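You operate a simulated robot arm through the tools that you are given. There is no shell and no other tool.

You are at the controls of a simulated robot arm. One attempt, no reset.

## Task
Put two bands round the route R2 pack, at marks 1 and 3.
Fine: draw the slide tray out again and stand the pack on the green pad; hands clear of the slot before it cycles.
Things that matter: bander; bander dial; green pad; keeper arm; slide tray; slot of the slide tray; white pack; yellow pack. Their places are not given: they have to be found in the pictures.

It is judged by the outcome, as a careful person would: the job done as asked, and still so three seconds after it is handed in. It fails if anything else is knocked over, pushed out of place, dropped, spilled or broken.

## Robot
A 7-joint arm with a two-finger parallel gripper, fixed in place. Base frame: the origin is on the floor under the middle of its stand, x ahead of it, y to its left, z up; the work surface is at about z = 850. Units: mm, degrees, N and s.
With the tool pointing down near the work surface it reaches from about 460 to 920 mm from the base axis. Its first joint turns from -115.0 to 115.0 degrees. Payload 3.91 kg.
The tool frame sits at the grasp point between the pads (the TCP): z along the fingers, y along the line on which they close. The tips reach 30 mm beyond it. The gripper opens to 110 mm. The fingers are 20 mm wide and 10 mm thick; the gripper's body (48 by 112 mm) begins 55 mm behind the TCP.
Orientation is that of the tool frame in the base frame, as [roll, pitch, yaw] about the fixed x, y, z axes, in that order (R = Rz(yaw) Ry(pitch) Rx(roll)). With the fingers straight down and closing along the base's y, the tool's x points along the base's -x, its y along +y and its z along -z.

## Interface
- The arm moves only by the tool play_rows. Its argument "motion" is a list of rows, each an object (a shift or turn left out is 0, a gripper value left out holds the last) with "rot": the turn, a rotation vector about the tool's x, y, z in degrees, a list of three; "offset": the shift along the tool's x, y, z in mm, a list of three; "jaw": the opening in per cent of the stroke, from 0 (shut) to 100 (fully open). In form: [{"rot": [rx, ry, rz], "offset": [tx, ty, tz], "jaw": jaw}, ...]. A call has 1 to 20 rows; each row is the pose to reach, as a shift and turn from the pose commanded when the call began, along the tool's axes at that moment. Rows are played at 5 a second. More than 50 mm and 8.6 degrees between two rows, or a gripper value outside its range, and nothing of the call is played. Where a pose cannot be reached the arm comes as near as it can. A force on the tool above 40 N (or 10 N above the force at the start of the call, whichever is more), or a blocked arm, ends the call early, and 0.2 s more pass. The fingers move at their own pace (about 153 mm/s each) and stop on an object; they squeeze with about 38 N. The grip force told is the motor's: it shows also when the fingers shut on nothing. Time passes only in rows, and 0.2 s behind the last, so rows that repeat a pose let the fingers close. It gives the time, the measured TCP pose, the force on the tool (base axes), the opening and the grip force at its end, in the units of the frame above (readings bear some noise), with the torque about the TCP (base axes, N m) and any sound that the robot's microphone picked up, and new pictures: "pictures" is both (left out), scene, wrist or none.
- Cameras (640 x 400 px; columns grow to the right, rows downward): "scene" is fixed at [399.8, 501.6, 1634.5]; the picture's right is [-0.99, 0.11, 0.00], its down [0.11, 0.96, -0.26] and it looks along [-0.03, -0.26, -0.96] (base axes); focal length 313 px, centre (320, 200). "wrist" rides on the gripper at [72, 17, -103] in the tool frame; the picture's right is [-0.23, 0.97, 0.00], its down [-0.76, -0.18, -0.62] and it looks along [-0.61, -0.14, 0.78] (tool axes); focal length 222 px, centre (320, 200).
- slide_trunk(by): slides the trunk up (or, below 0, down) by that many mm; the arm rides with it, the base frame stays. It gives what a move gives, with no picture.
- probe_pixels(camera, pixels): for up to 12 pixels [column, row] of the newest picture of that camera ("zoom" is the newest enlarged one), the place [x, y, z] in the base frame of the surface seen there, good to about 2 mm. It takes no simulated time.
- close_up(camera, box): a new picture of the part [left, top, right, bottom] of that camera's present view, enlarged. It takes no simulated time.
- job_done(): hands the job in; it is judged then, once.

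Open the gripper and draw the arm clear of the work before you hand the job in, unless the task says otherwise.

The tools are called after "Emit:" as name(argument=value, ...) on one line, values as JSON. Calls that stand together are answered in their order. play_rows: Moves the arm, as the interface text tells. Its arguments: {"type":"object","properties":{"motion":{"type":"array"},"pictures":{"type":"string","enum":["both","scene","wrist","none"]}},"required":["motion"]} The other tools are called the same way: slide_trunk (by) moves the trunk up or down; probe_pixels (camera, pixels) gives the place of the surface under pixels of a picture; close_up (camera, box) takes an enlarged picture of a part of a camera's view; job_done () hands the job in.

At the start:

```text
time_s: 0.0
eef_pos: [288.3, 385.4, 1259.0]
tcp_rot: [179.9, 0.0, 179.9]
wrist_force: [-0.2, 0.2, 0.1]
torque: [0.01, -0.01, 0.0]
opening: 109.9
grasp_force: 0.0
trunk travel left (down, up): [-775.0, 215.0]
```

scene: 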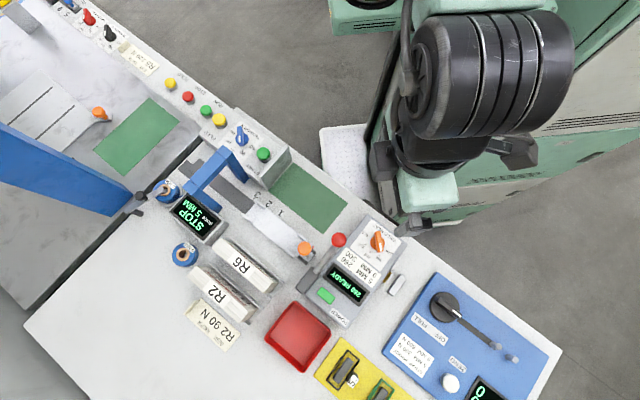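
wrist: 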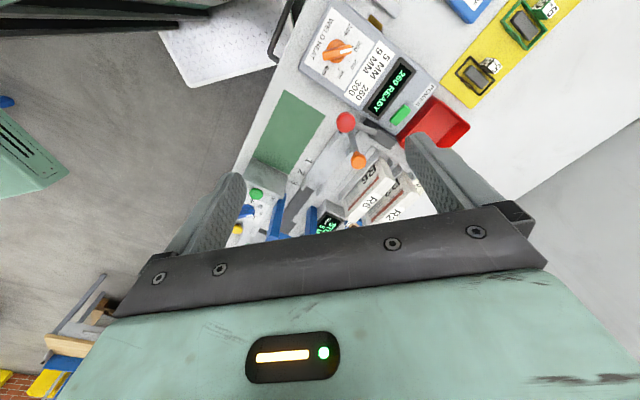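

The scene shows a workbench with a bander, packs (R2, R6) near (225,285), a slide tray near (280,235), dials and a green pad at (310,198). I'll take enlarged pictures to read the details.

Emit:
close_up(camera="scene", box=[150, 120, 350, 245])

Emit:
close_up(camera="scene", box=[160, 220, 420, 382])

Emit:
close_up(camera="scene", box=[380, 260, 600, 400])

Emit:
close_up(camera="scene", box=[0, 0, 240, 150])

```text
3.20 times, centred on (250, 182) of scene
```

zoom: 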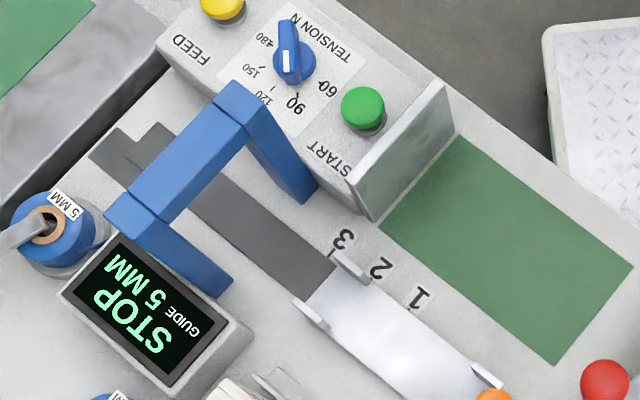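

```text
2.46 times, centred on (290, 301) of scene
```

zoom: 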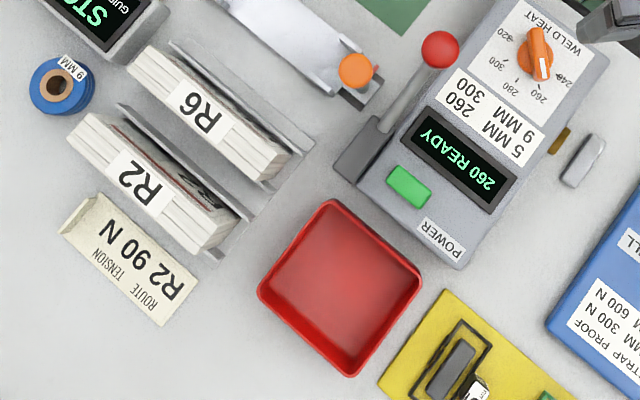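

```text
2.86 times, centred on (490, 330) of scene
```

zoom: 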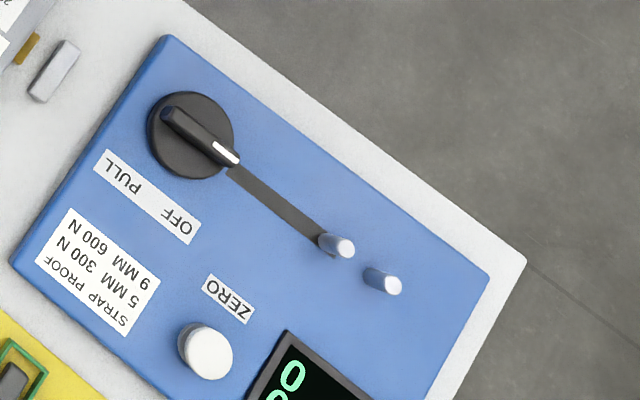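

```text
2.67 times, centred on (120, 75) of scene
```

zoom: 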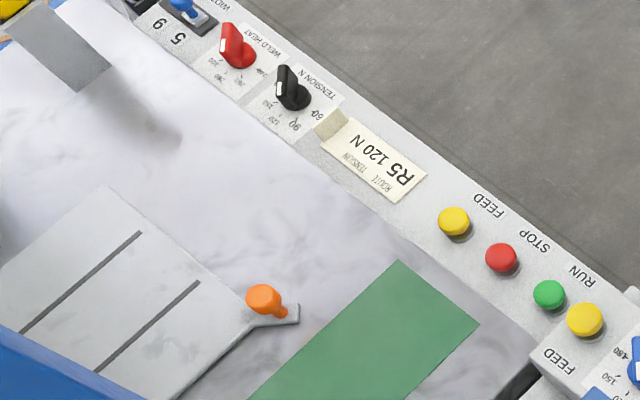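

I need to read smaller details: the tension dial, the keeper, the tray's knob and the packs. I'll take tighter enlargements.

Emit:
close_up(camera="scene", box=[200, 105, 290, 161])

Emit:
close_up(camera="scene", box=[235, 180, 345, 249])

Emit:
close_up(camera="scene", box=[170, 230, 280, 299])

Emit:
close_up(camera="scene", box=[170, 275, 280, 344])

Emit:
close_up(camera="scene", box=[290, 215, 420, 296])

Emit:
close_up(camera="scene", box=[130, 150, 240, 219])

Emit:
close_up(camera="scene", box=[300, 320, 428, 400])

```text
7.11 times, centred on (245, 133) of scene
```

zoom: 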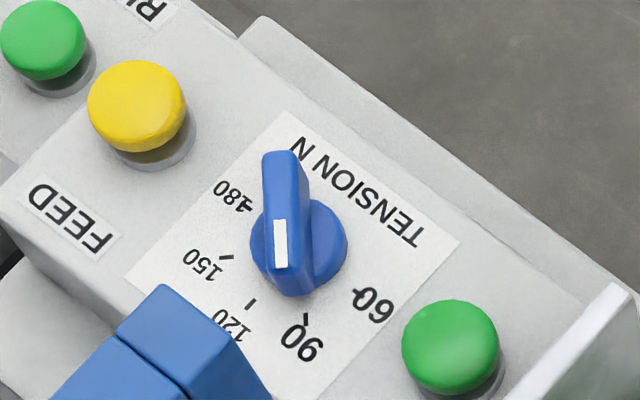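

```text
5.80 times, centred on (290, 214) of scene
```

zoom: 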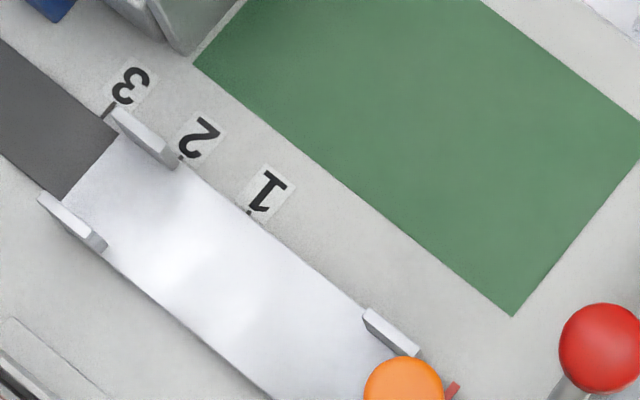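

```text
5.80 times, centred on (225, 264) of scene
```

zoom: 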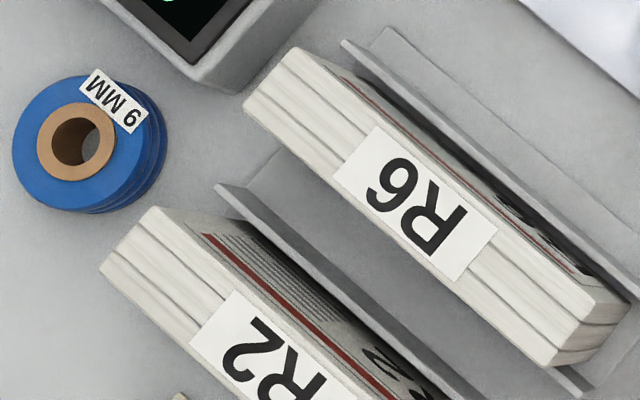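

```text
5.80 times, centred on (225, 310) of scene
```

zoom: 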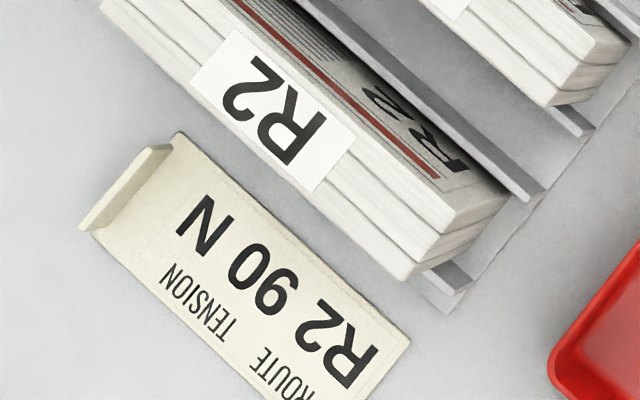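

```text
4.92 times, centred on (355, 256) of scene
```

zoom: 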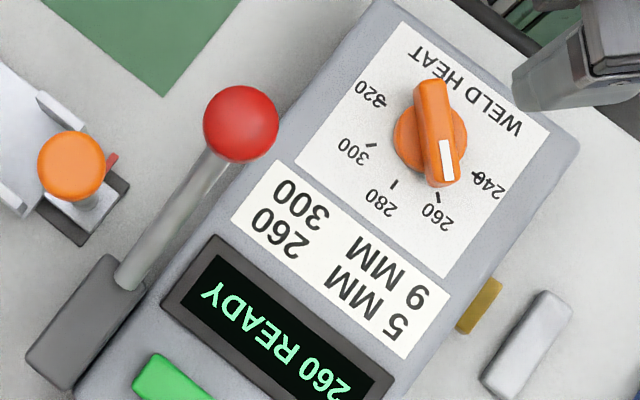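

```text
5.80 times, centred on (185, 184) of scene
```

zoom: 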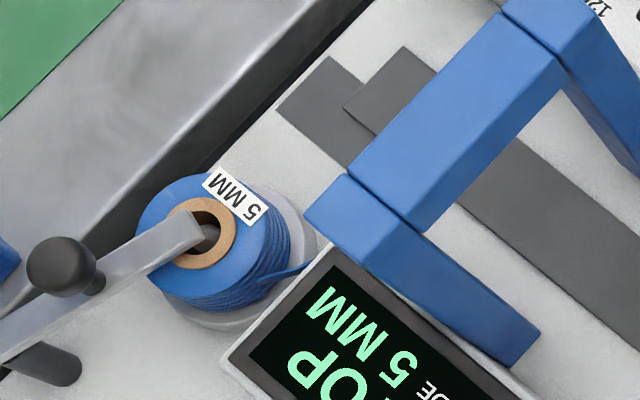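

```text
5.00 times, centred on (364, 360) of scene
```

zoom: 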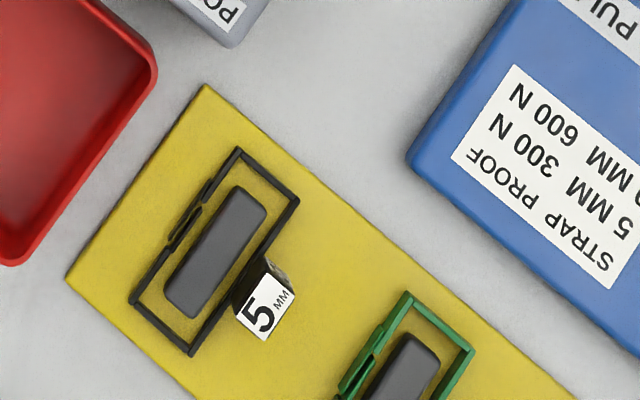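

Next I'll get 3D positions of the main parts from the scene picture: the dial, start button, tray, knob, marks, packs, and arch.

Emit:
probe_pixels(camera="scene", pixels=[[239, 129], [241, 143], [264, 154], [219, 120], [255, 165], [306, 248], [277, 247], [255, 203], [281, 213], [339, 240], [309, 198], [244, 170]])

Emit:
probe_pixels(camera="scene", pixels=[[222, 244], [276, 285], [245, 262], [223, 290], [197, 268], [243, 317], [252, 303], [182, 254], [168, 190], [142, 196], [205, 215], [241, 170]])

Emit:
probe_pixels(camera="scene", pixels=[[188, 205], [211, 205], [196, 180], [240, 152], [251, 180], [283, 225], [244, 215], [248, 205], [266, 209], [312, 240], [300, 315], [378, 240]])

```text
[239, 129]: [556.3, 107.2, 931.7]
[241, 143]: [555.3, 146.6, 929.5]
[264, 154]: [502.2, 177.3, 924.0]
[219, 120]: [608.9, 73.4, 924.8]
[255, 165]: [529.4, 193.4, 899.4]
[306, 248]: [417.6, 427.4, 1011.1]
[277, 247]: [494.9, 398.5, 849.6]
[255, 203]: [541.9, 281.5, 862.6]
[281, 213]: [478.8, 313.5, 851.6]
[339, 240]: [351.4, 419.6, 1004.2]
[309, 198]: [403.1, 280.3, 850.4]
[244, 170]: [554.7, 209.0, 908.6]
```

```text
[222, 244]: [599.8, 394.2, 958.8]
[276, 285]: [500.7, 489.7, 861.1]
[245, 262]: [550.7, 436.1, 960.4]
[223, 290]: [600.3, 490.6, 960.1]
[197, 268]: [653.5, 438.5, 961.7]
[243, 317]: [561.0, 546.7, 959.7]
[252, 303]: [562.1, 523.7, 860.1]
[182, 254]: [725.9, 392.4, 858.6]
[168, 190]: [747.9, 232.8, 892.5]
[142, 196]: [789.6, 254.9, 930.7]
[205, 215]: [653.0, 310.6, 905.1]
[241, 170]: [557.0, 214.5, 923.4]
```

```text
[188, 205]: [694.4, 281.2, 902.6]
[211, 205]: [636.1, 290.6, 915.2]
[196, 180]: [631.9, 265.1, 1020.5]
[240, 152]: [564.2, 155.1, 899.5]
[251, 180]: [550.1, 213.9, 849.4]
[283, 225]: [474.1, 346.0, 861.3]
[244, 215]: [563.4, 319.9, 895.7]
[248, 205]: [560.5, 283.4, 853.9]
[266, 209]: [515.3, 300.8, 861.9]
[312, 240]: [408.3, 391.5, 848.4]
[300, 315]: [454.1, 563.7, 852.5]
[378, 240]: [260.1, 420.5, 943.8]
```

Let me enlarge the tension dial, the keeper/reel area, and the tray front to check the settings exactly.

Emit:
close_up(camera="scene", box=[216, 120, 264, 150])

Emit:
close_up(camera="scene", box=[118, 170, 198, 220])

Emit:
close_up(camera="scene", box=[270, 220, 350, 270])

Emit:
close_up(camera="scene", box=[0, 0, 110, 69])

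Emit:
close_up(camera="wrist", box=[220, 70, 440, 240])

Emit:
close_up(camera="wrist", box=[400, 0, 600, 140])

```text
13.33 times, centred on (240, 135) of scene
```

zoom: 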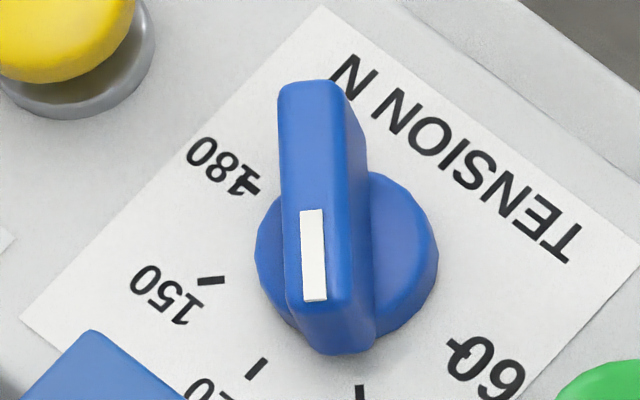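

```text
8.00 times, centred on (158, 195) of scene
```

zoom: 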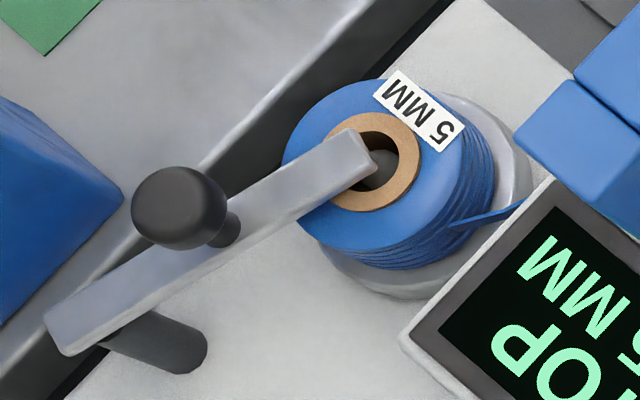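

```text
8.00 times, centred on (310, 245) of scene
```

zoom: 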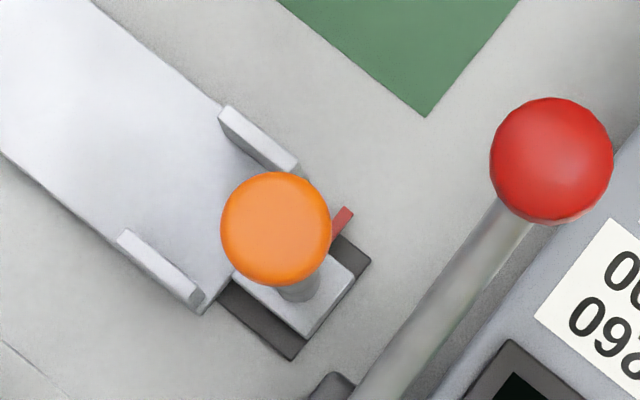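

```text
5.80 times, centred on (55, 34) of scene
```

zoom: 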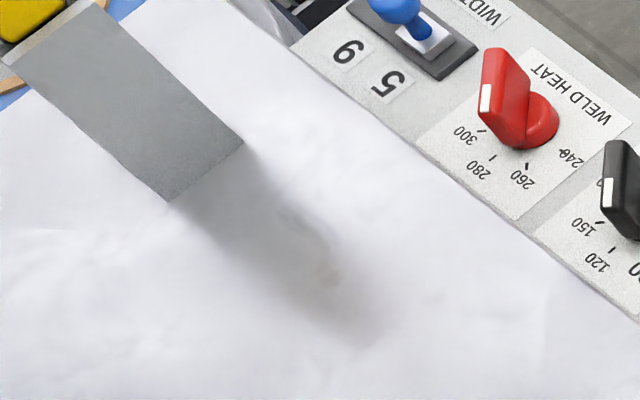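

```text
2.35 times, centred on (330, 155) of wrist
```

zoom: 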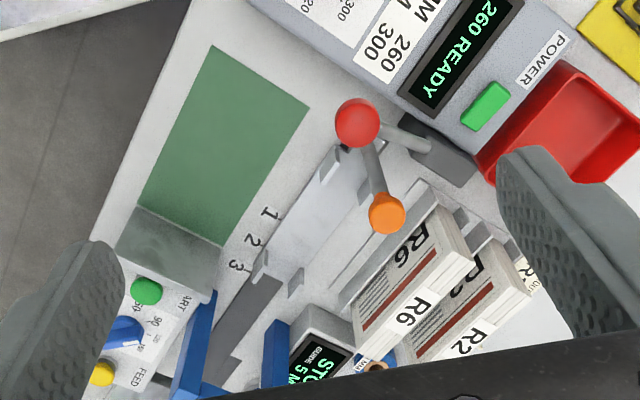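

```text
2.86 times, centred on (500, 70) of wrist
```

zoom: 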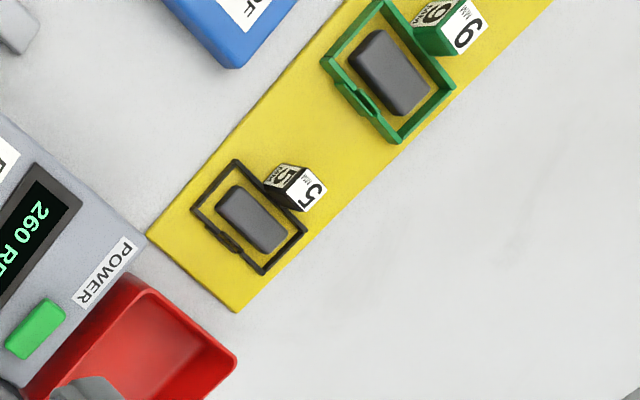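

Now I'll probe the dial's tick marks and pointer ends, the keeper arm's end and the reel, to compute the settings in base coordinates.

Emit:
probe_pixels(camera="scene", pixels=[[234.75, 133.9], [231.9, 141.0], [235.35, 147.5], [243.0, 149.5], [250.1, 145.9], [238.5, 128.5], [239.4, 136.2], [239.6, 142.0], [240.2, 144.5], [247, 138], [236, 140], [245, 144]])

Emit:
probe_pixels(camera="scene", pixels=[[161.5, 189], [158, 193], [140, 196], [126, 212], [165, 191], [168, 195], [160, 182], [175, 199], [140, 214], [181, 196], [150, 201], [164.5, 187]])

Emit:
probe_pixels(camera="scene", pixels=[[313, 248], [307, 257], [309, 259], [298, 237], [303, 240], [291, 255], [272, 238], [315, 258], [305, 248], [309, 263], [254, 197], [267, 207]])

```text
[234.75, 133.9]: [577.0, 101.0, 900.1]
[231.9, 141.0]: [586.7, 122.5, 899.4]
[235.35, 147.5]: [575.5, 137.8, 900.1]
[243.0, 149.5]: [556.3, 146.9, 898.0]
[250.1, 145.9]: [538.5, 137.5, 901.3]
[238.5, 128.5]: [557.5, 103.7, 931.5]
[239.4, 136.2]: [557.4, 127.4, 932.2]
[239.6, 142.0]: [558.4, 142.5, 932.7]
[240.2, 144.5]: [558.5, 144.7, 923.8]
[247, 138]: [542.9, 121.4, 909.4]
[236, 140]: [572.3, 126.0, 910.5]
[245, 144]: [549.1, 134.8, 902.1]
```

```text
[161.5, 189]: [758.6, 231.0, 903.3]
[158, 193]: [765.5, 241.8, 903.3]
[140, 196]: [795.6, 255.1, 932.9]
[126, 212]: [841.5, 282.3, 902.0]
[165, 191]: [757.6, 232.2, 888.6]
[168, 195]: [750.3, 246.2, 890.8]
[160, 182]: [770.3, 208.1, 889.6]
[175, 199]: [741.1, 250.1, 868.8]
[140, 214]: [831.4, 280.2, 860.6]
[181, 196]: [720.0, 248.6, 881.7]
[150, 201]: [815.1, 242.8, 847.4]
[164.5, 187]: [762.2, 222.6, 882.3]
```

```text
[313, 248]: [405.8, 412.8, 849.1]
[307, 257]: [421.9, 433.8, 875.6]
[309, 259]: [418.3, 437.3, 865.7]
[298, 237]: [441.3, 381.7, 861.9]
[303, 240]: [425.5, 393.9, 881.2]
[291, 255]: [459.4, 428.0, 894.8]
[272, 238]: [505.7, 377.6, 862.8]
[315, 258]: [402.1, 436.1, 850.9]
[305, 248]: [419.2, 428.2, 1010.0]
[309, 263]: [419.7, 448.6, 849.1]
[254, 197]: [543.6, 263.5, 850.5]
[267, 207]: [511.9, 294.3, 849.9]
```

The dial appears at 90 N (its pointer and the 90 tick both lie at x≈557, in +y from the centre). Now I'll probe the heights of obstacles (blue beam at left, arch, lever with the red ball) before moving.

Emit:
probe_pixels(camera="scene", pixels=[[60, 170], [125, 198], [10, 140], [226, 163], [205, 190], [235, 150], [339, 238], [320, 275], [345, 285], [375, 242], [100, 112], [140, 130]])

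Emit:
probe_pixels(camera="scene", pixels=[[264, 128], [272, 165], [290, 150], [298, 320], [285, 315], [322, 330], [213, 325], [218, 328], [195, 312], [330, 296], [272, 165], [330, 210]])

Emit:
close_up(camera="scene", box=[0, 60, 200, 220])

Emit:
close_up(camera="wrist", box=[0, 250, 120, 400])

```text
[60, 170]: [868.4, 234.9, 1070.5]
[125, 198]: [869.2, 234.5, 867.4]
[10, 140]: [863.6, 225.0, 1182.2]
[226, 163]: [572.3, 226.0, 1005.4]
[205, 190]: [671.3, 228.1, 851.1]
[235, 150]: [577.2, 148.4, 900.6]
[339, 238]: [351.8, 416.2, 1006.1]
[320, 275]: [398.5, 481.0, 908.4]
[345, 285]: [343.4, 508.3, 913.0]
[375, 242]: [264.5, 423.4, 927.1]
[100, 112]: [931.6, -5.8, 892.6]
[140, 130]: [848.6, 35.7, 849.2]
```

```text
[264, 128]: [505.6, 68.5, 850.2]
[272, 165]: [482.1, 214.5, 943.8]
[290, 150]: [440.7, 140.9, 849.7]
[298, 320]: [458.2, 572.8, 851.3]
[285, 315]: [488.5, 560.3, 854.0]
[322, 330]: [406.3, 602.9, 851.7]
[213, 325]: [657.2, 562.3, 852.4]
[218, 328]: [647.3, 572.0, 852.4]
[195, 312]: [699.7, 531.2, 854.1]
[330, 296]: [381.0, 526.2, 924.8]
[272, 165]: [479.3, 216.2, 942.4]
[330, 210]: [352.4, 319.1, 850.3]
```

```text
2.50 times, centred on (100, 140) of scene
```

zoom: 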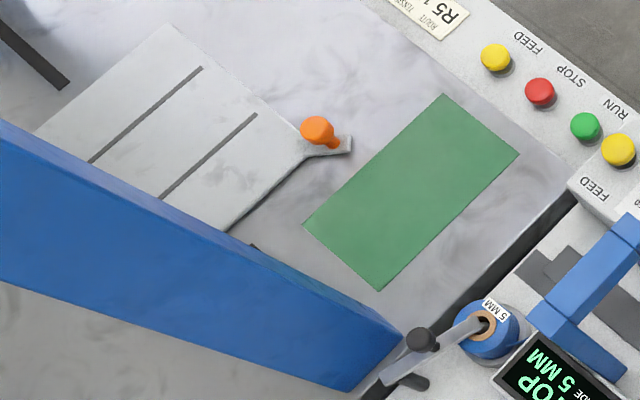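

```text
2.67 times, centred on (60, 325) of wrist
```

zoom: 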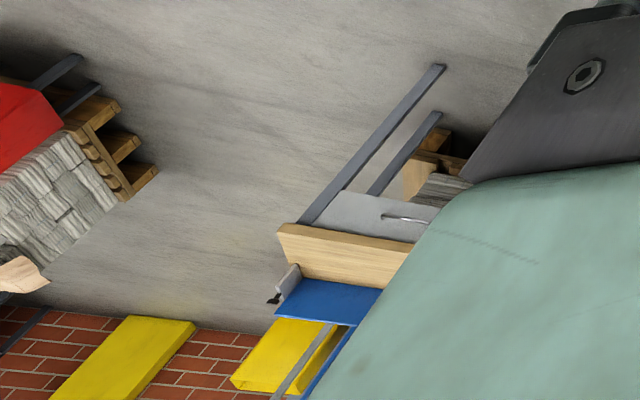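

The bench is turned about 45° from base axes. I'll probe the pack's top corners, rack dividers and the tray's lugs at finer resolution.

Emit:
close_up(camera="scene", box=[180, 250, 276, 310])

Emit:
close_up(camera="scene", box=[184, 262, 264, 322])

```text
6.67 times, centred on (228, 280) of scene
```

zoom: 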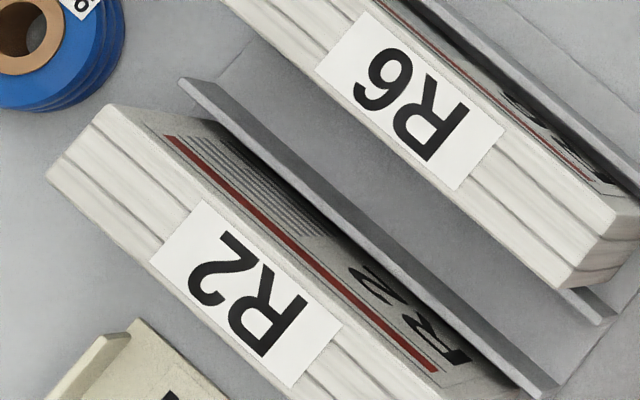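

```text
6.67 times, centred on (224, 292) of scene
```

zoom: 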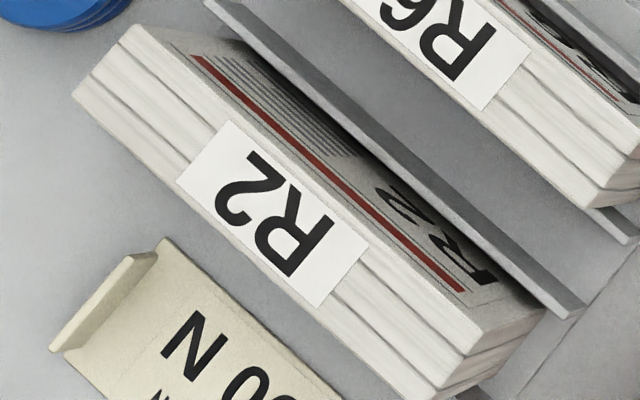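

Emit:
probe_pixels(camera="zoom", pixels=[[133, 36], [85, 94], [466, 345], [428, 382], [195, 50], [455, 270], [535, 315], [240, 30], [560, 300], [520, 270], [300, 180], [400, 80]])

Emit:
probe_pixels(camera="zoom", pixels=[[220, 20], [340, 125], [450, 210], [580, 290], [600, 220], [480, 390], [465, 370], [300, 80], [130, 140], [250, 260], [60, 200], [100, 300]])

```text
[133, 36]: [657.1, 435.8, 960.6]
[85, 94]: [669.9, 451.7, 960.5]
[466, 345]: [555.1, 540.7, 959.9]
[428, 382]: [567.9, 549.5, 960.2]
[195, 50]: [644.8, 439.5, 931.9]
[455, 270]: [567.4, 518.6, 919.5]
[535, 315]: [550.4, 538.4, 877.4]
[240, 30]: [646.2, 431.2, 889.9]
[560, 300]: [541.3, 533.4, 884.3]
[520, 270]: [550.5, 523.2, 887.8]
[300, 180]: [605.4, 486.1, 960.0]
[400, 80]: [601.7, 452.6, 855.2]
```

```text
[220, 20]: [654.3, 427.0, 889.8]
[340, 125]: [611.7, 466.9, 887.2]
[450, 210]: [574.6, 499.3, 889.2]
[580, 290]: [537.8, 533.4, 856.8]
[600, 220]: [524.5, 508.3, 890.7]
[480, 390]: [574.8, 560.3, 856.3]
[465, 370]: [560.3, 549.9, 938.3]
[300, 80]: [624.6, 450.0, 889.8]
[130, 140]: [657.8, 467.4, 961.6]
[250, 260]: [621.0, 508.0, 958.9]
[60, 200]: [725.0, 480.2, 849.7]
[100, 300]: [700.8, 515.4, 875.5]
```

R2's top spans (657,436)–(568,550) at z≈960, about 28 mm thick and 148 mm long, standing upright with axis at ~-45°. I'll move the wrist camera over the bander at a safe height to view the reel, keeper arm and dial from another side.

Emit:
play_rows(motion=[{"offset": [-36, -14, 0]}, {"offset": [-72, -28, 10]}, {"offset": [-108, -42, 30]}, {"offset": [-144, -56, 50]}, {"offset": [-180, -70, 75]}, {"offset": [-216, -85, 100]}, {"offset": [-252, -100, 130]}, {"offset": [-290, -116, 160]}], pictures="both")

```text
refused: row 8 steps farther than a row can; nothing moved
```

The last row stepped slightly over 50 mm; I'll split the same path into smaller steps.

Emit:
play_rows(motion=[{"offset": [-30, -12, 0]}, {"offset": [-60, -24, 10]}, {"offset": [-90, -36, 25]}, {"offset": [-120, -48, 45]}, {"offset": [-150, -60, 65]}, {"offset": [-180, -72, 85]}, {"offset": [-210, -84, 105]}, {"offset": [-240, -96, 125]}, {"offset": [-270, -108, 145]}, {"offset": [-290, -116, 160]}], pictures="both")

```text
time_s: 2.2
eef_pos: [577.5, 268.0, 1098.8]
tcp_rot: [-180.0, -0.1, 180.0]
wrist_force: [0.4, -0.6, -0.1]
torque: [-0.01, -0.03, -0.01]
opening: 110.1
grasp_force: 0.0
trunk travel left (down, up): [-775.0, 215.0]
```

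scene: 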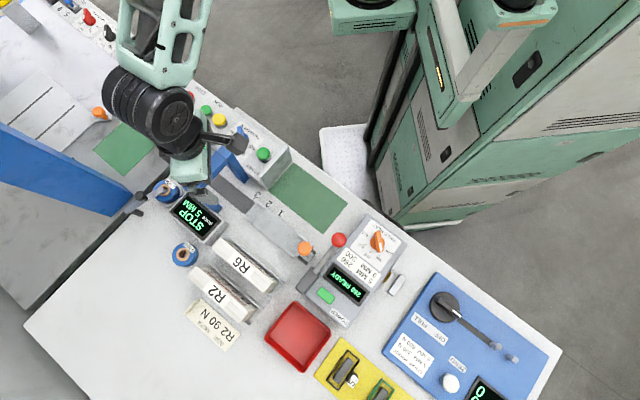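
wrist: 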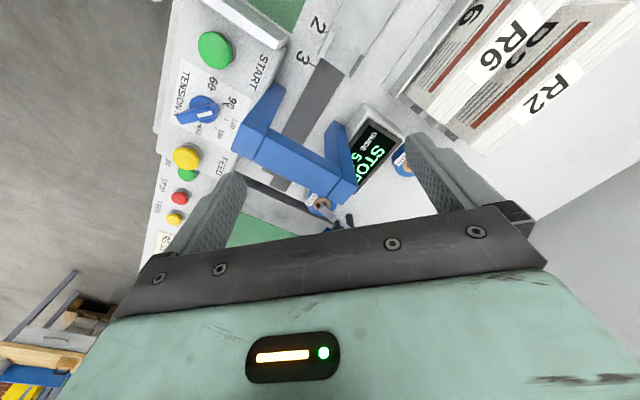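

The wrist view now shows the dial at (200,112), arch at (300,165), and reel at (322,204). I'll enlarge these.

Emit:
close_up(camera="wrist", box=[160, 60, 270, 140])

Emit:
close_up(camera="wrist", box=[280, 130, 430, 240])

Emit:
close_up(camera="wrist", box=[230, 0, 450, 140])

```text
5.00 times, centred on (215, 100) of wrist
```

zoom: 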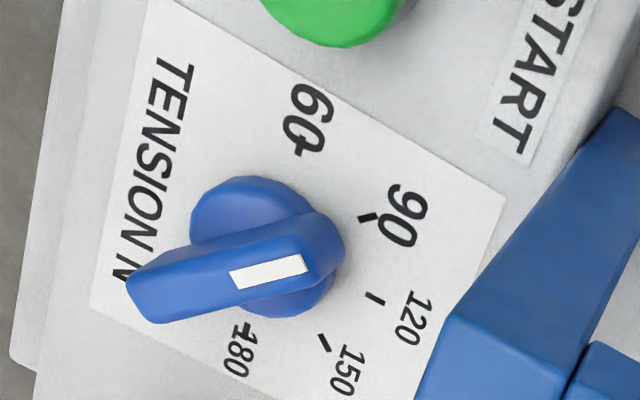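

```text
3.64 times, centred on (355, 185) of wrist
```

zoom: 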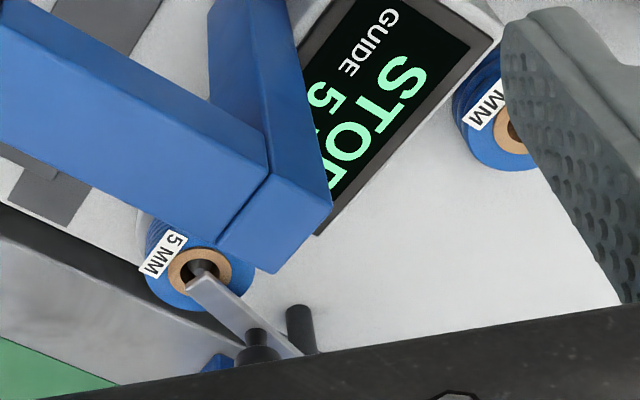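

```text
2.86 times, centred on (340, 70) of wrist
```

zoom: 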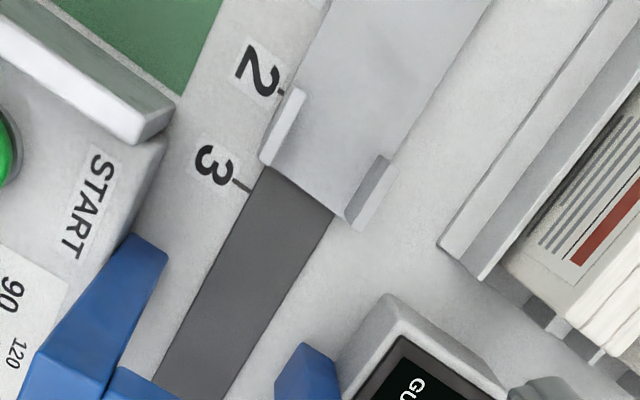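

The pointer is near 90 but I want the exact angle; I'll enlarge the dial more and probe the tick marks and pointer edges in 3D.

Emit:
close_up(camera="wrist", box=[178, 82, 250, 136])

```text
7.41 times, centred on (214, 109) of wrist
```

zoom: 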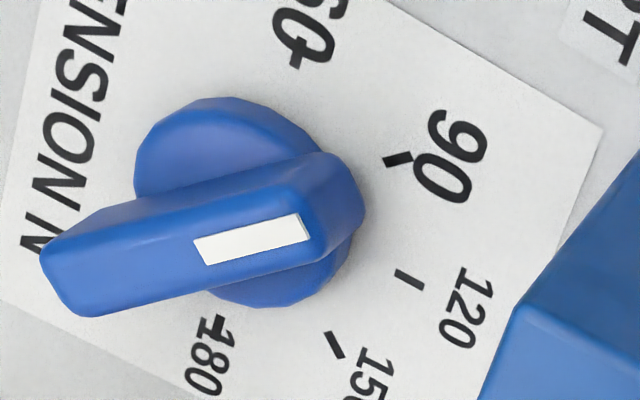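

Emit:
probe_pixels(camera="zoom", pixels=[[297, 60], [397, 158], [408, 280], [334, 345], [222, 322], [205, 250], [300, 229], [90, 280], [285, 215], [260, 245], [160, 240], [300, 260]])

Emit:
probe_pixels(camera="zoom", pixels=[[300, 52], [296, 66], [389, 161], [406, 155], [399, 273], [417, 287], [329, 333], [340, 356], [203, 252], [299, 230], [146, 150], [285, 295]])

```text
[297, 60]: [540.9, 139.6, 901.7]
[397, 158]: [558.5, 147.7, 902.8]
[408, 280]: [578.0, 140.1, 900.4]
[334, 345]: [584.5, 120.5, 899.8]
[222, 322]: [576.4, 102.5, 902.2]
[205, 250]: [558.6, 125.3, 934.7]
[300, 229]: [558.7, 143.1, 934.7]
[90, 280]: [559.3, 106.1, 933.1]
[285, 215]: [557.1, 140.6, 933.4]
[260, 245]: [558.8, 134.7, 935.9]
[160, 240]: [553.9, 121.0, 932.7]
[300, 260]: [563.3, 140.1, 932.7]
```

```text
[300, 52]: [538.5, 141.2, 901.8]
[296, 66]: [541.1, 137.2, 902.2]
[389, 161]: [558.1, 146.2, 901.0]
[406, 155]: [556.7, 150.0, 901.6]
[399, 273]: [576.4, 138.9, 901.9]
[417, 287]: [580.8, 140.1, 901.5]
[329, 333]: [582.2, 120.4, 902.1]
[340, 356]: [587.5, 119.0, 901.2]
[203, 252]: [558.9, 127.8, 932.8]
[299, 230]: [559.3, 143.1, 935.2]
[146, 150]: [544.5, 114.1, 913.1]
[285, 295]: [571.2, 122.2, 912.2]
```

The ticks fit a circle centred at (558,121) and the pointer lies exactly toward the 90 tick (+y), so the tension is already 90 N for R2. Now I'll turn the gripper 45° to line up with the bench and view the tray and marks from the handle side.

Emit:
play_rows(motion=[{"offset": [22, 29, -10], "rot": [0, 0, 5.6]}, {"offset": [44, 58, -10], "rot": [0, 0, 11.2]}, {"offset": [66, 87, -10], "rot": [0, 0, 16.8]}, {"offset": [88, 116, -10], "rot": [0, 0, 22.4]}, {"offset": [110, 145, -10], "rot": [0, 0, 28.0]}, {"offset": [132, 174, -10], "rot": [0, 0, 33.6]}, {"offset": [154, 205, -10], "rot": [0, 0, 39.2]}, {"offset": [174, 235, -10], "rot": [0, 0, 45]}], pictures="both")

```text
time_s: 4.0
eef_pos: [409.5, 504.3, 1111.2]
tcp_rot: [179.7, 0.0, 134.4]
wrist_force: [-0.1, -0.2, -0.3]
torque: [-0.02, 0.03, -0.01]
opening: 109.9
grasp_force: 0.1
trunk travel left (down, up): [-775.0, 215.0]
```

scene: 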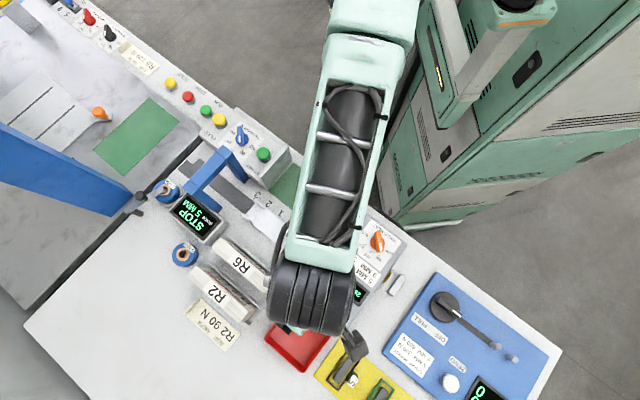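
wrist: 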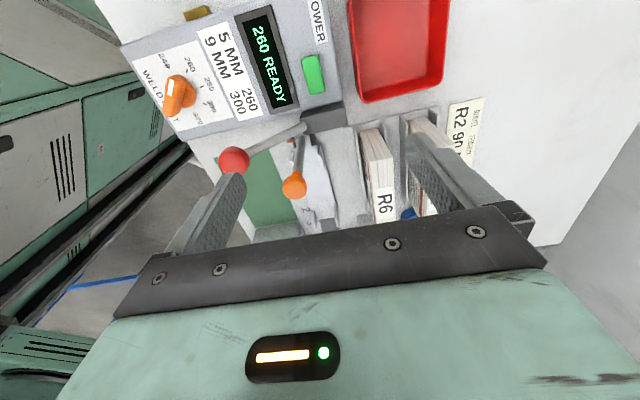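

The tray is hidden behind the gripper in this view; targets appear best in the picture's upper half, i.e. under the TCP. I'll shift over the tray centre.

Emit:
play_rows(motion=[{"offset": [-38, -10, 0]}, {"offset": [-76, -20, 0]}, {"offset": [-114, -29, 0]}, {"offset": [-153, -38, 0]}, {"offset": [-153, -38, 0]}], pictures="wrist")

```text
time_s: 5.2
eef_pos: [485.9, 366.5, 1106.8]
tcp_rot: [180.0, 0.0, 135.0]
wrist_force: [-0.4, 0.9, 1.1]
torque: [0.0, -0.01, -0.01]
opening: 110.2
grasp_force: 0.0
trunk travel left (down, up): [-775.0, 215.0]
```

wrist: 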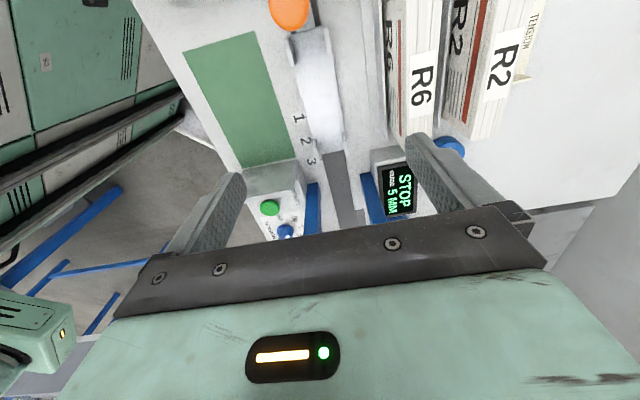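

Good view: the tray runs from the knob at (290,10) to (325,140), with marks 1–3 at (300,120)–(312,162). I'll enlarge and probe.

Emit:
close_up(camera="wrist", box=[250, 0, 410, 100])

Emit:
close_up(camera="wrist", box=[260, 100, 400, 188])

```text
4.00 times, centred on (330, 50) of wrist
```

zoom: 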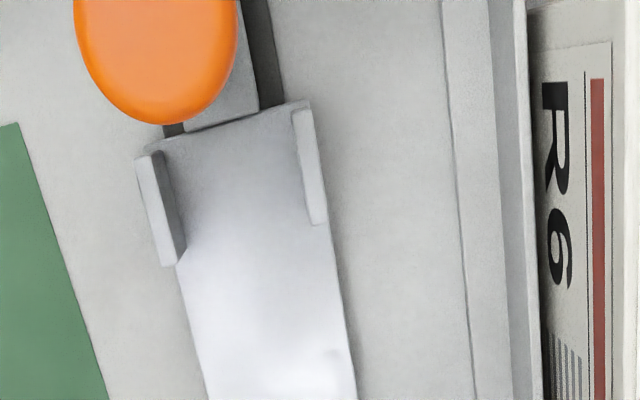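

```text
4.55 times, centred on (330, 144) of wrist
```

zoom: 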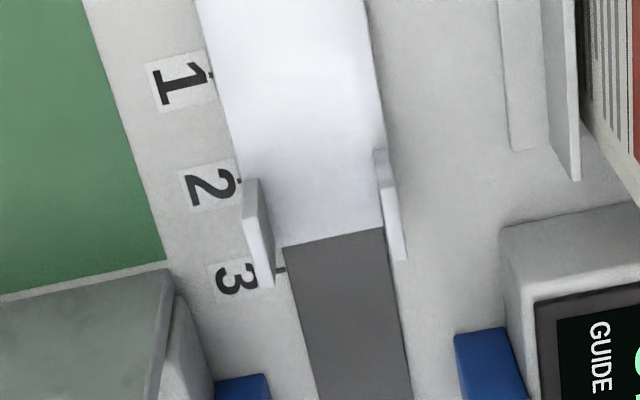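

Emit:
probe_pixels(camera="zoom", pixels=[[212, 73], [240, 181], [281, 269], [212, 20], [362, 20], [300, 150], [250, 190], [266, 275], [378, 160], [398, 250], [290, 240], [376, 225]])

Emit:
probe_pixels(camera="zoom", pixels=[[285, 255], [380, 236], [320, 390], [408, 390], [385, 180], [262, 215], [240, 390], [490, 360], [130, 180], [90, 270], [165, 258], [350, 225]])

```text
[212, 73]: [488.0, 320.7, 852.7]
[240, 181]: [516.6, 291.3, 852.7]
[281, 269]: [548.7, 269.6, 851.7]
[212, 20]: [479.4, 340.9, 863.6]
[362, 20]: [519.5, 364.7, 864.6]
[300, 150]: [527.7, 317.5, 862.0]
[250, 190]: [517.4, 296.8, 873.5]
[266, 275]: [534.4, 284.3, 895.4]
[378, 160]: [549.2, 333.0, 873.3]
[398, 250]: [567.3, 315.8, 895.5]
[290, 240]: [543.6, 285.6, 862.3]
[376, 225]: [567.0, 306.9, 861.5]
```

```text
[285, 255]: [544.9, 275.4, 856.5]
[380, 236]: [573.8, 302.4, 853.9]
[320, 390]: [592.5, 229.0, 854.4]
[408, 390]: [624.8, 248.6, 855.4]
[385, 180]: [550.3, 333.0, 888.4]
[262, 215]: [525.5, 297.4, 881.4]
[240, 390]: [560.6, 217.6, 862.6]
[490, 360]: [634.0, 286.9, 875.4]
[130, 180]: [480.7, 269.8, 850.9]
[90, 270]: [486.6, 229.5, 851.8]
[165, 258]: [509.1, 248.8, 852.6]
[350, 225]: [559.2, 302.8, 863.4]
```

In bench coordinates (s along push direction, n across), ticks 1–3 sit at s≈118, 158, 198 and the tray centreline n≈602. I'll shift back along the tray to see the knob, the red index and near lugs.

Emit:
play_rows(motion=[{"offset": [40, 20, 0]}, {"offset": [80, 40, 0]}, {"offset": [110, 50, 0]}, {"offset": [110, 50, 0]}], pictures="wrist")

```text
time_s: 6.2
eef_pos: [442.3, 483.5, 1108.6]
tcp_rot: [180.0, 0.0, 134.9]
wrist_force: [0.3, -0.1, 1.2]
torque: [-0.03, 0.03, -0.01]
opening: 110.2
grasp_force: 0.1
trunk travel left (down, up): [-775.0, 215.0]
```

wrist: 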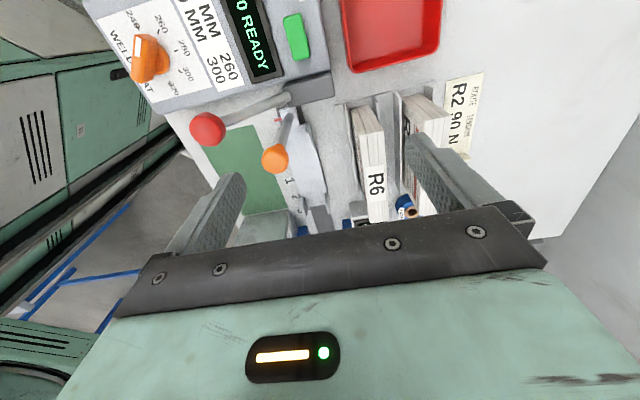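

Emit:
close_up(camera="wrist", box=[240, 90, 340, 153])

Emit:
close_up(camera="wrist", box=[330, 80, 460, 161])

```text
6.35 times, centred on (290, 122) of wrist
```

zoom: 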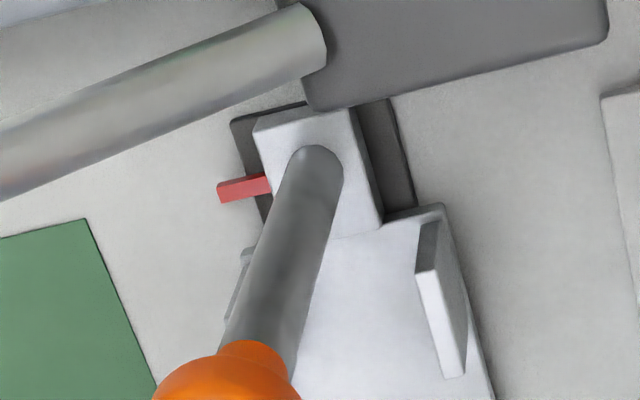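

```text
4.92 times, centred on (395, 120) of wrist
```

zoom: 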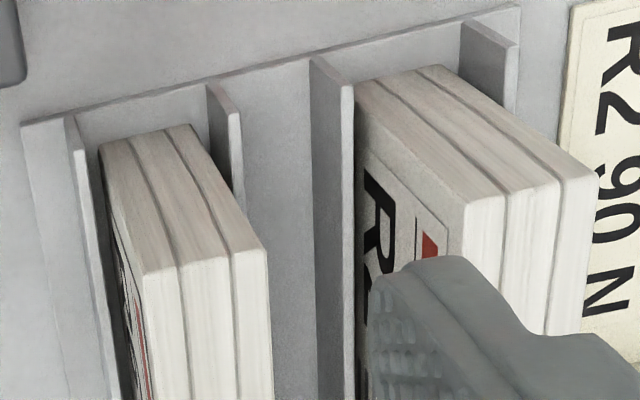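

Emit:
probe_pixels(camera="zoom", pixels=[[335, 75], [322, 65], [490, 35], [512, 60], [360, 90], [440, 72], [470, 200], [580, 185], [510, 190], [420, 130], [330, 200], [465, 60]])

Emit:
close_up(camera="wrist", box=[240, 90, 340, 153])

```text
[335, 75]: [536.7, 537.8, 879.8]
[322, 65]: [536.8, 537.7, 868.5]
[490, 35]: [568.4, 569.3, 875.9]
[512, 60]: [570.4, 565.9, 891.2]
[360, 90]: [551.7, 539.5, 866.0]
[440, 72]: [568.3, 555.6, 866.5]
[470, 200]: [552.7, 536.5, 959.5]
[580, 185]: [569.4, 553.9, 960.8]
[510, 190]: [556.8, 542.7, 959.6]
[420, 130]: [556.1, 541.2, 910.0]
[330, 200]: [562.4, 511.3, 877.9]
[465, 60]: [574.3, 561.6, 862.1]
```

```text
6.35 times, centred on (290, 122) of wrist
```

zoom: 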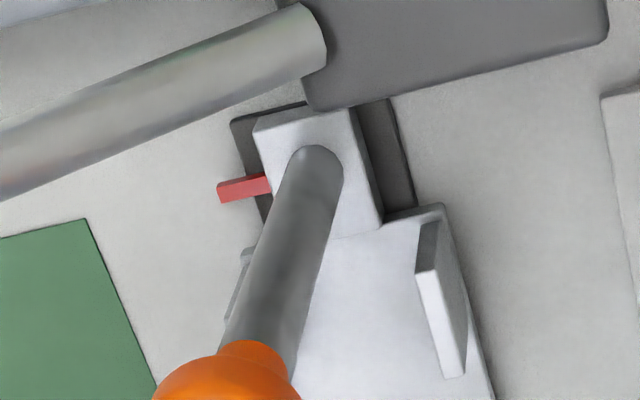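

Emit:
probe_pixels(camera="zoom", pixels=[[232, 183], [250, 180], [264, 176], [228, 196], [316, 155], [350, 115], [262, 125], [255, 345], [240, 380], [440, 225], [450, 370], [430, 275]])

Emit:
probe_pixels(camera="wrist", pixels=[[274, 158], [270, 152], [280, 150], [283, 162], [264, 160], [207, 128], [200, 140], [222, 128], [250, 155], [272, 170], [207, 115], [195, 125]])

```text
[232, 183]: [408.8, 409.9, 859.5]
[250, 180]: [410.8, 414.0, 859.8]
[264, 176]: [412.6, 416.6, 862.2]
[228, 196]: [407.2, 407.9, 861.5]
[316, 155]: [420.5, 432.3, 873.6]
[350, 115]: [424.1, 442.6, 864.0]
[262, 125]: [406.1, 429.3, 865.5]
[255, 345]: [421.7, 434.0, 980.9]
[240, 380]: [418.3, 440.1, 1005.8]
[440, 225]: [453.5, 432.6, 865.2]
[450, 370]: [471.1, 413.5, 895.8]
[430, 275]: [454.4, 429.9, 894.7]
```

```text
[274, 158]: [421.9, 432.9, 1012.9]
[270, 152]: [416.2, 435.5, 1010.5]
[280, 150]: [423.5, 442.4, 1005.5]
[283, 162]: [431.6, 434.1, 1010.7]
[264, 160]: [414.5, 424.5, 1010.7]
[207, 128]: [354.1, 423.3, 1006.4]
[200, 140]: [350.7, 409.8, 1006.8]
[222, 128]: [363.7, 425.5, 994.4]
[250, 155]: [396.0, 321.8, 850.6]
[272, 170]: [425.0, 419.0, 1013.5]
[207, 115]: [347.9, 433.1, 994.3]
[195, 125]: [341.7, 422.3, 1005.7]
```

The red index sits at s≈-1.6, so mark 1 needs ~120 mm of push and mark 3 ~200 mm; the tray centre is s≈96. Now I'll probe the arch, START button and the plate from the scene picture.

Emit:
close_up(camera="scene", box=[180, 130, 300, 205])

```text
5.33 times, centred on (240, 168) of scene
```

zoom: 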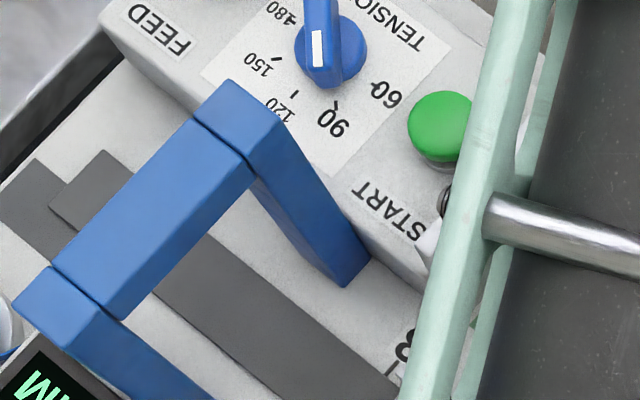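

Emit:
probe_pixels(camera="zoom", pixels=[[230, 86], [200, 120], [270, 122], [245, 160], [60, 265], [20, 305], [115, 310], [350, 270], [310, 200], [435, 125], [440, 105], [465, 130]])

Emit:
probe_pixels(camera="zoom", pixels=[[75, 342], [150, 370], [45, 165], [105, 160], [180, 190], [60, 205], [420, 260], [130, 50], [330, 180], [350, 200], [430, 270], [225, 200]])

```text
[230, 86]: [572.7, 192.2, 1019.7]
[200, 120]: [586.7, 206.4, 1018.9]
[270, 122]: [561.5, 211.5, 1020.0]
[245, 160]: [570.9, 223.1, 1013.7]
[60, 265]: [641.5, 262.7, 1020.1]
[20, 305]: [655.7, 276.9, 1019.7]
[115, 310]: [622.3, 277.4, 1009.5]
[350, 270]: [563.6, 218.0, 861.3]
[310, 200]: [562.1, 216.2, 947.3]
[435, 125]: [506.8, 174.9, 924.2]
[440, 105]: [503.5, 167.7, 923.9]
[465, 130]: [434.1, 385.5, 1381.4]
```

```text
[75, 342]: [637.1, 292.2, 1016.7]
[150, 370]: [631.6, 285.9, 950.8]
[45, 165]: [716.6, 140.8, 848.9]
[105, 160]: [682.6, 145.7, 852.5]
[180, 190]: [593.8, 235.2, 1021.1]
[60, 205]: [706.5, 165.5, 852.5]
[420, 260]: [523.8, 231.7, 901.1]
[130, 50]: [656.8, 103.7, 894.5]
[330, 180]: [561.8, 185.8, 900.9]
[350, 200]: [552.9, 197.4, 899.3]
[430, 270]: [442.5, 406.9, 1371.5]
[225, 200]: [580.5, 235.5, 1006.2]
```

Arch spans s≈246–269 (centre 257.5), confirming the index geometry; START is near (503,174,924). Now I'll move above the R2 pack at (612.5,494) with the jaws part-closed to 60 mm.

Emit:
play_rows(motion=[{"offset": [-28, 32, 0], "jaw": 55}, {"offset": [-56, 64, 10]}, {"offset": [-84, 96, 30]}, {"offset": [-111.4, 128, 50]}, {"offset": [-111.4, 128, 69]}, {"offset": [-111.4, 128, 69]}], pictures="both")

```text
time_s: 7.6
eef_pos: [608.5, 487.5, 1039.4]
tcp_rot: [-180.0, 0.1, 135.1]
wrist_force: [0.4, 0.5, -0.5]
torque: [0.01, -0.03, 0.02]
opening: 60.5
grasp_force: 0.1
out of reach, approached as far as the arm can: row 4, 5, 6
trunk travel left (down, up): [-775.0, 215.0]
```

scene: 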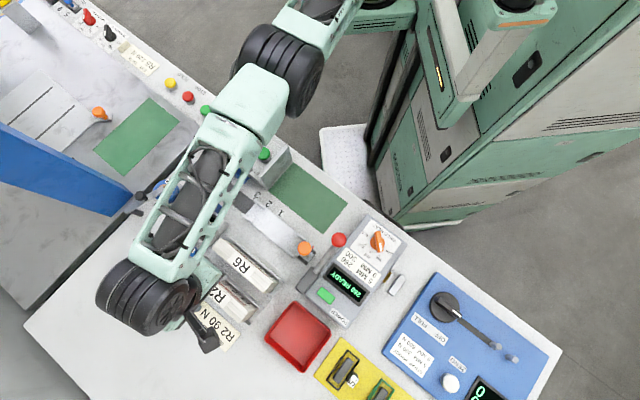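
wrist: 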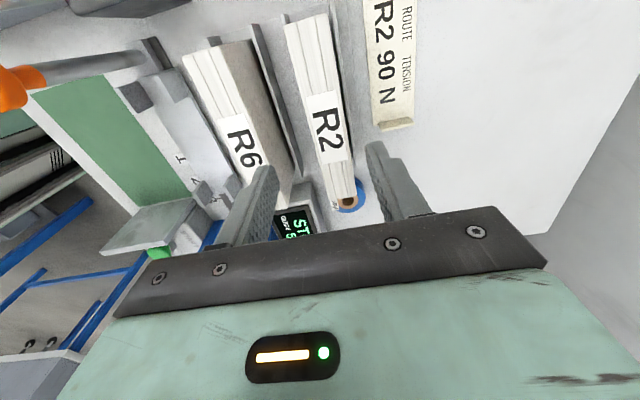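

The pose stopped short at (608.5,487.5) since the reach at this height is limited. I'll raise the trunk by 150 mm to gain reach, which only lifts the gripper.

Emit:
slide_trunk(by=150)

```text
time_s: 9.3
eef_pos: [609.9, 486.8, 1189.5]
tcp_rot: [180.0, 0.0, 135.1]
wrist_force: [0.0, 0.0, 0.6]
torque: [0.03, 0.02, -0.03]
opening: 60.6
grasp_force: 0.1
trunk travel left (down, up): [-925.0, 65.0]
```

Now at z≈1189; I'll come down toward (612.5,494.2,1040) and check that it reaches.

Emit:
play_rows(motion=[{"offset": [1, 3, 40]}, {"offset": [2, 6, 80]}, {"offset": [2.6, 7.3, 120]}, {"offset": [2.6, 7.3, 150]}, {"offset": [2.6, 7.3, 150]}], pictures="wrist")

```text
time_s: 10.6
eef_pos: [606.1, 483.6, 1041.1]
tcp_rot: [179.9, 0.0, 135.1]
wrist_force: [-0.8, -0.3, 0.5]
torque: [-0.01, 0.0, 0.04]
opening: 60.6
grasp_force: 0.1
out of reach, approached as far as the arm can: row 2, 3, 4, 5
trunk travel left (down, up): [-925.0, 65.0]
```

wrist: 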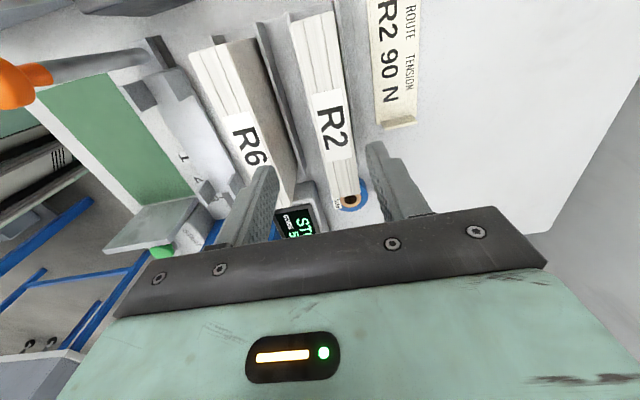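

With a higher trunk it got slightly worse. I'll probe the arm's own links in the last scene picture to understand its stretch, before choosing the trunk height.

Emit:
probe_pixels(camera="scene", pixels=[[285, 60], [250, 70], [265, 100], [235, 100], [150, 290], [170, 290], [120, 290], [180, 200], [310, 10], [345, 5], [380, 10], [208, 340]])

Emit:
play_rows(motion=[{"offset": [0, 0, -40]}, {"offset": [0, 0, -80]}, {"offset": [0, 0, -120]}, {"offset": [0, 0, -160]}, {"offset": [0, 0, -160]}], pictures="scene")

```text
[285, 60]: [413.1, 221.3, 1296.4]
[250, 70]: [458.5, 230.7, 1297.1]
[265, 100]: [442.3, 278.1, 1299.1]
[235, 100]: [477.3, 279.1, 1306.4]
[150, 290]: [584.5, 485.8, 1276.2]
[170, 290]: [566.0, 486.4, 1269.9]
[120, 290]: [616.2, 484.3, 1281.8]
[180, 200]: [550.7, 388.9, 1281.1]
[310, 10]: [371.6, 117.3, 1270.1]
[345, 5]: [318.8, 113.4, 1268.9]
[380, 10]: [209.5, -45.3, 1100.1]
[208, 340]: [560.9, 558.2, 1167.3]
```

```text
time_s: 11.8
eef_pos: [602.9, 482.8, 1199.7]
tcp_rot: [-180.0, 0.0, 135.0]
wrist_force: [0.7, 0.8, 0.2]
torque: [0.01, 0.04, 0.0]
opening: 60.7
grasp_force: 0.0
trunk travel left (down, up): [-925.0, 65.0]
```

scene: 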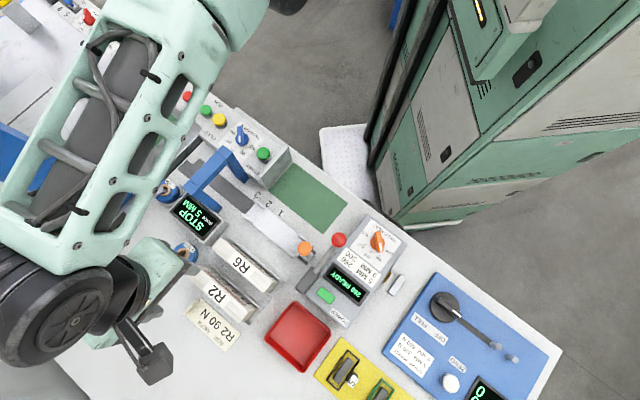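

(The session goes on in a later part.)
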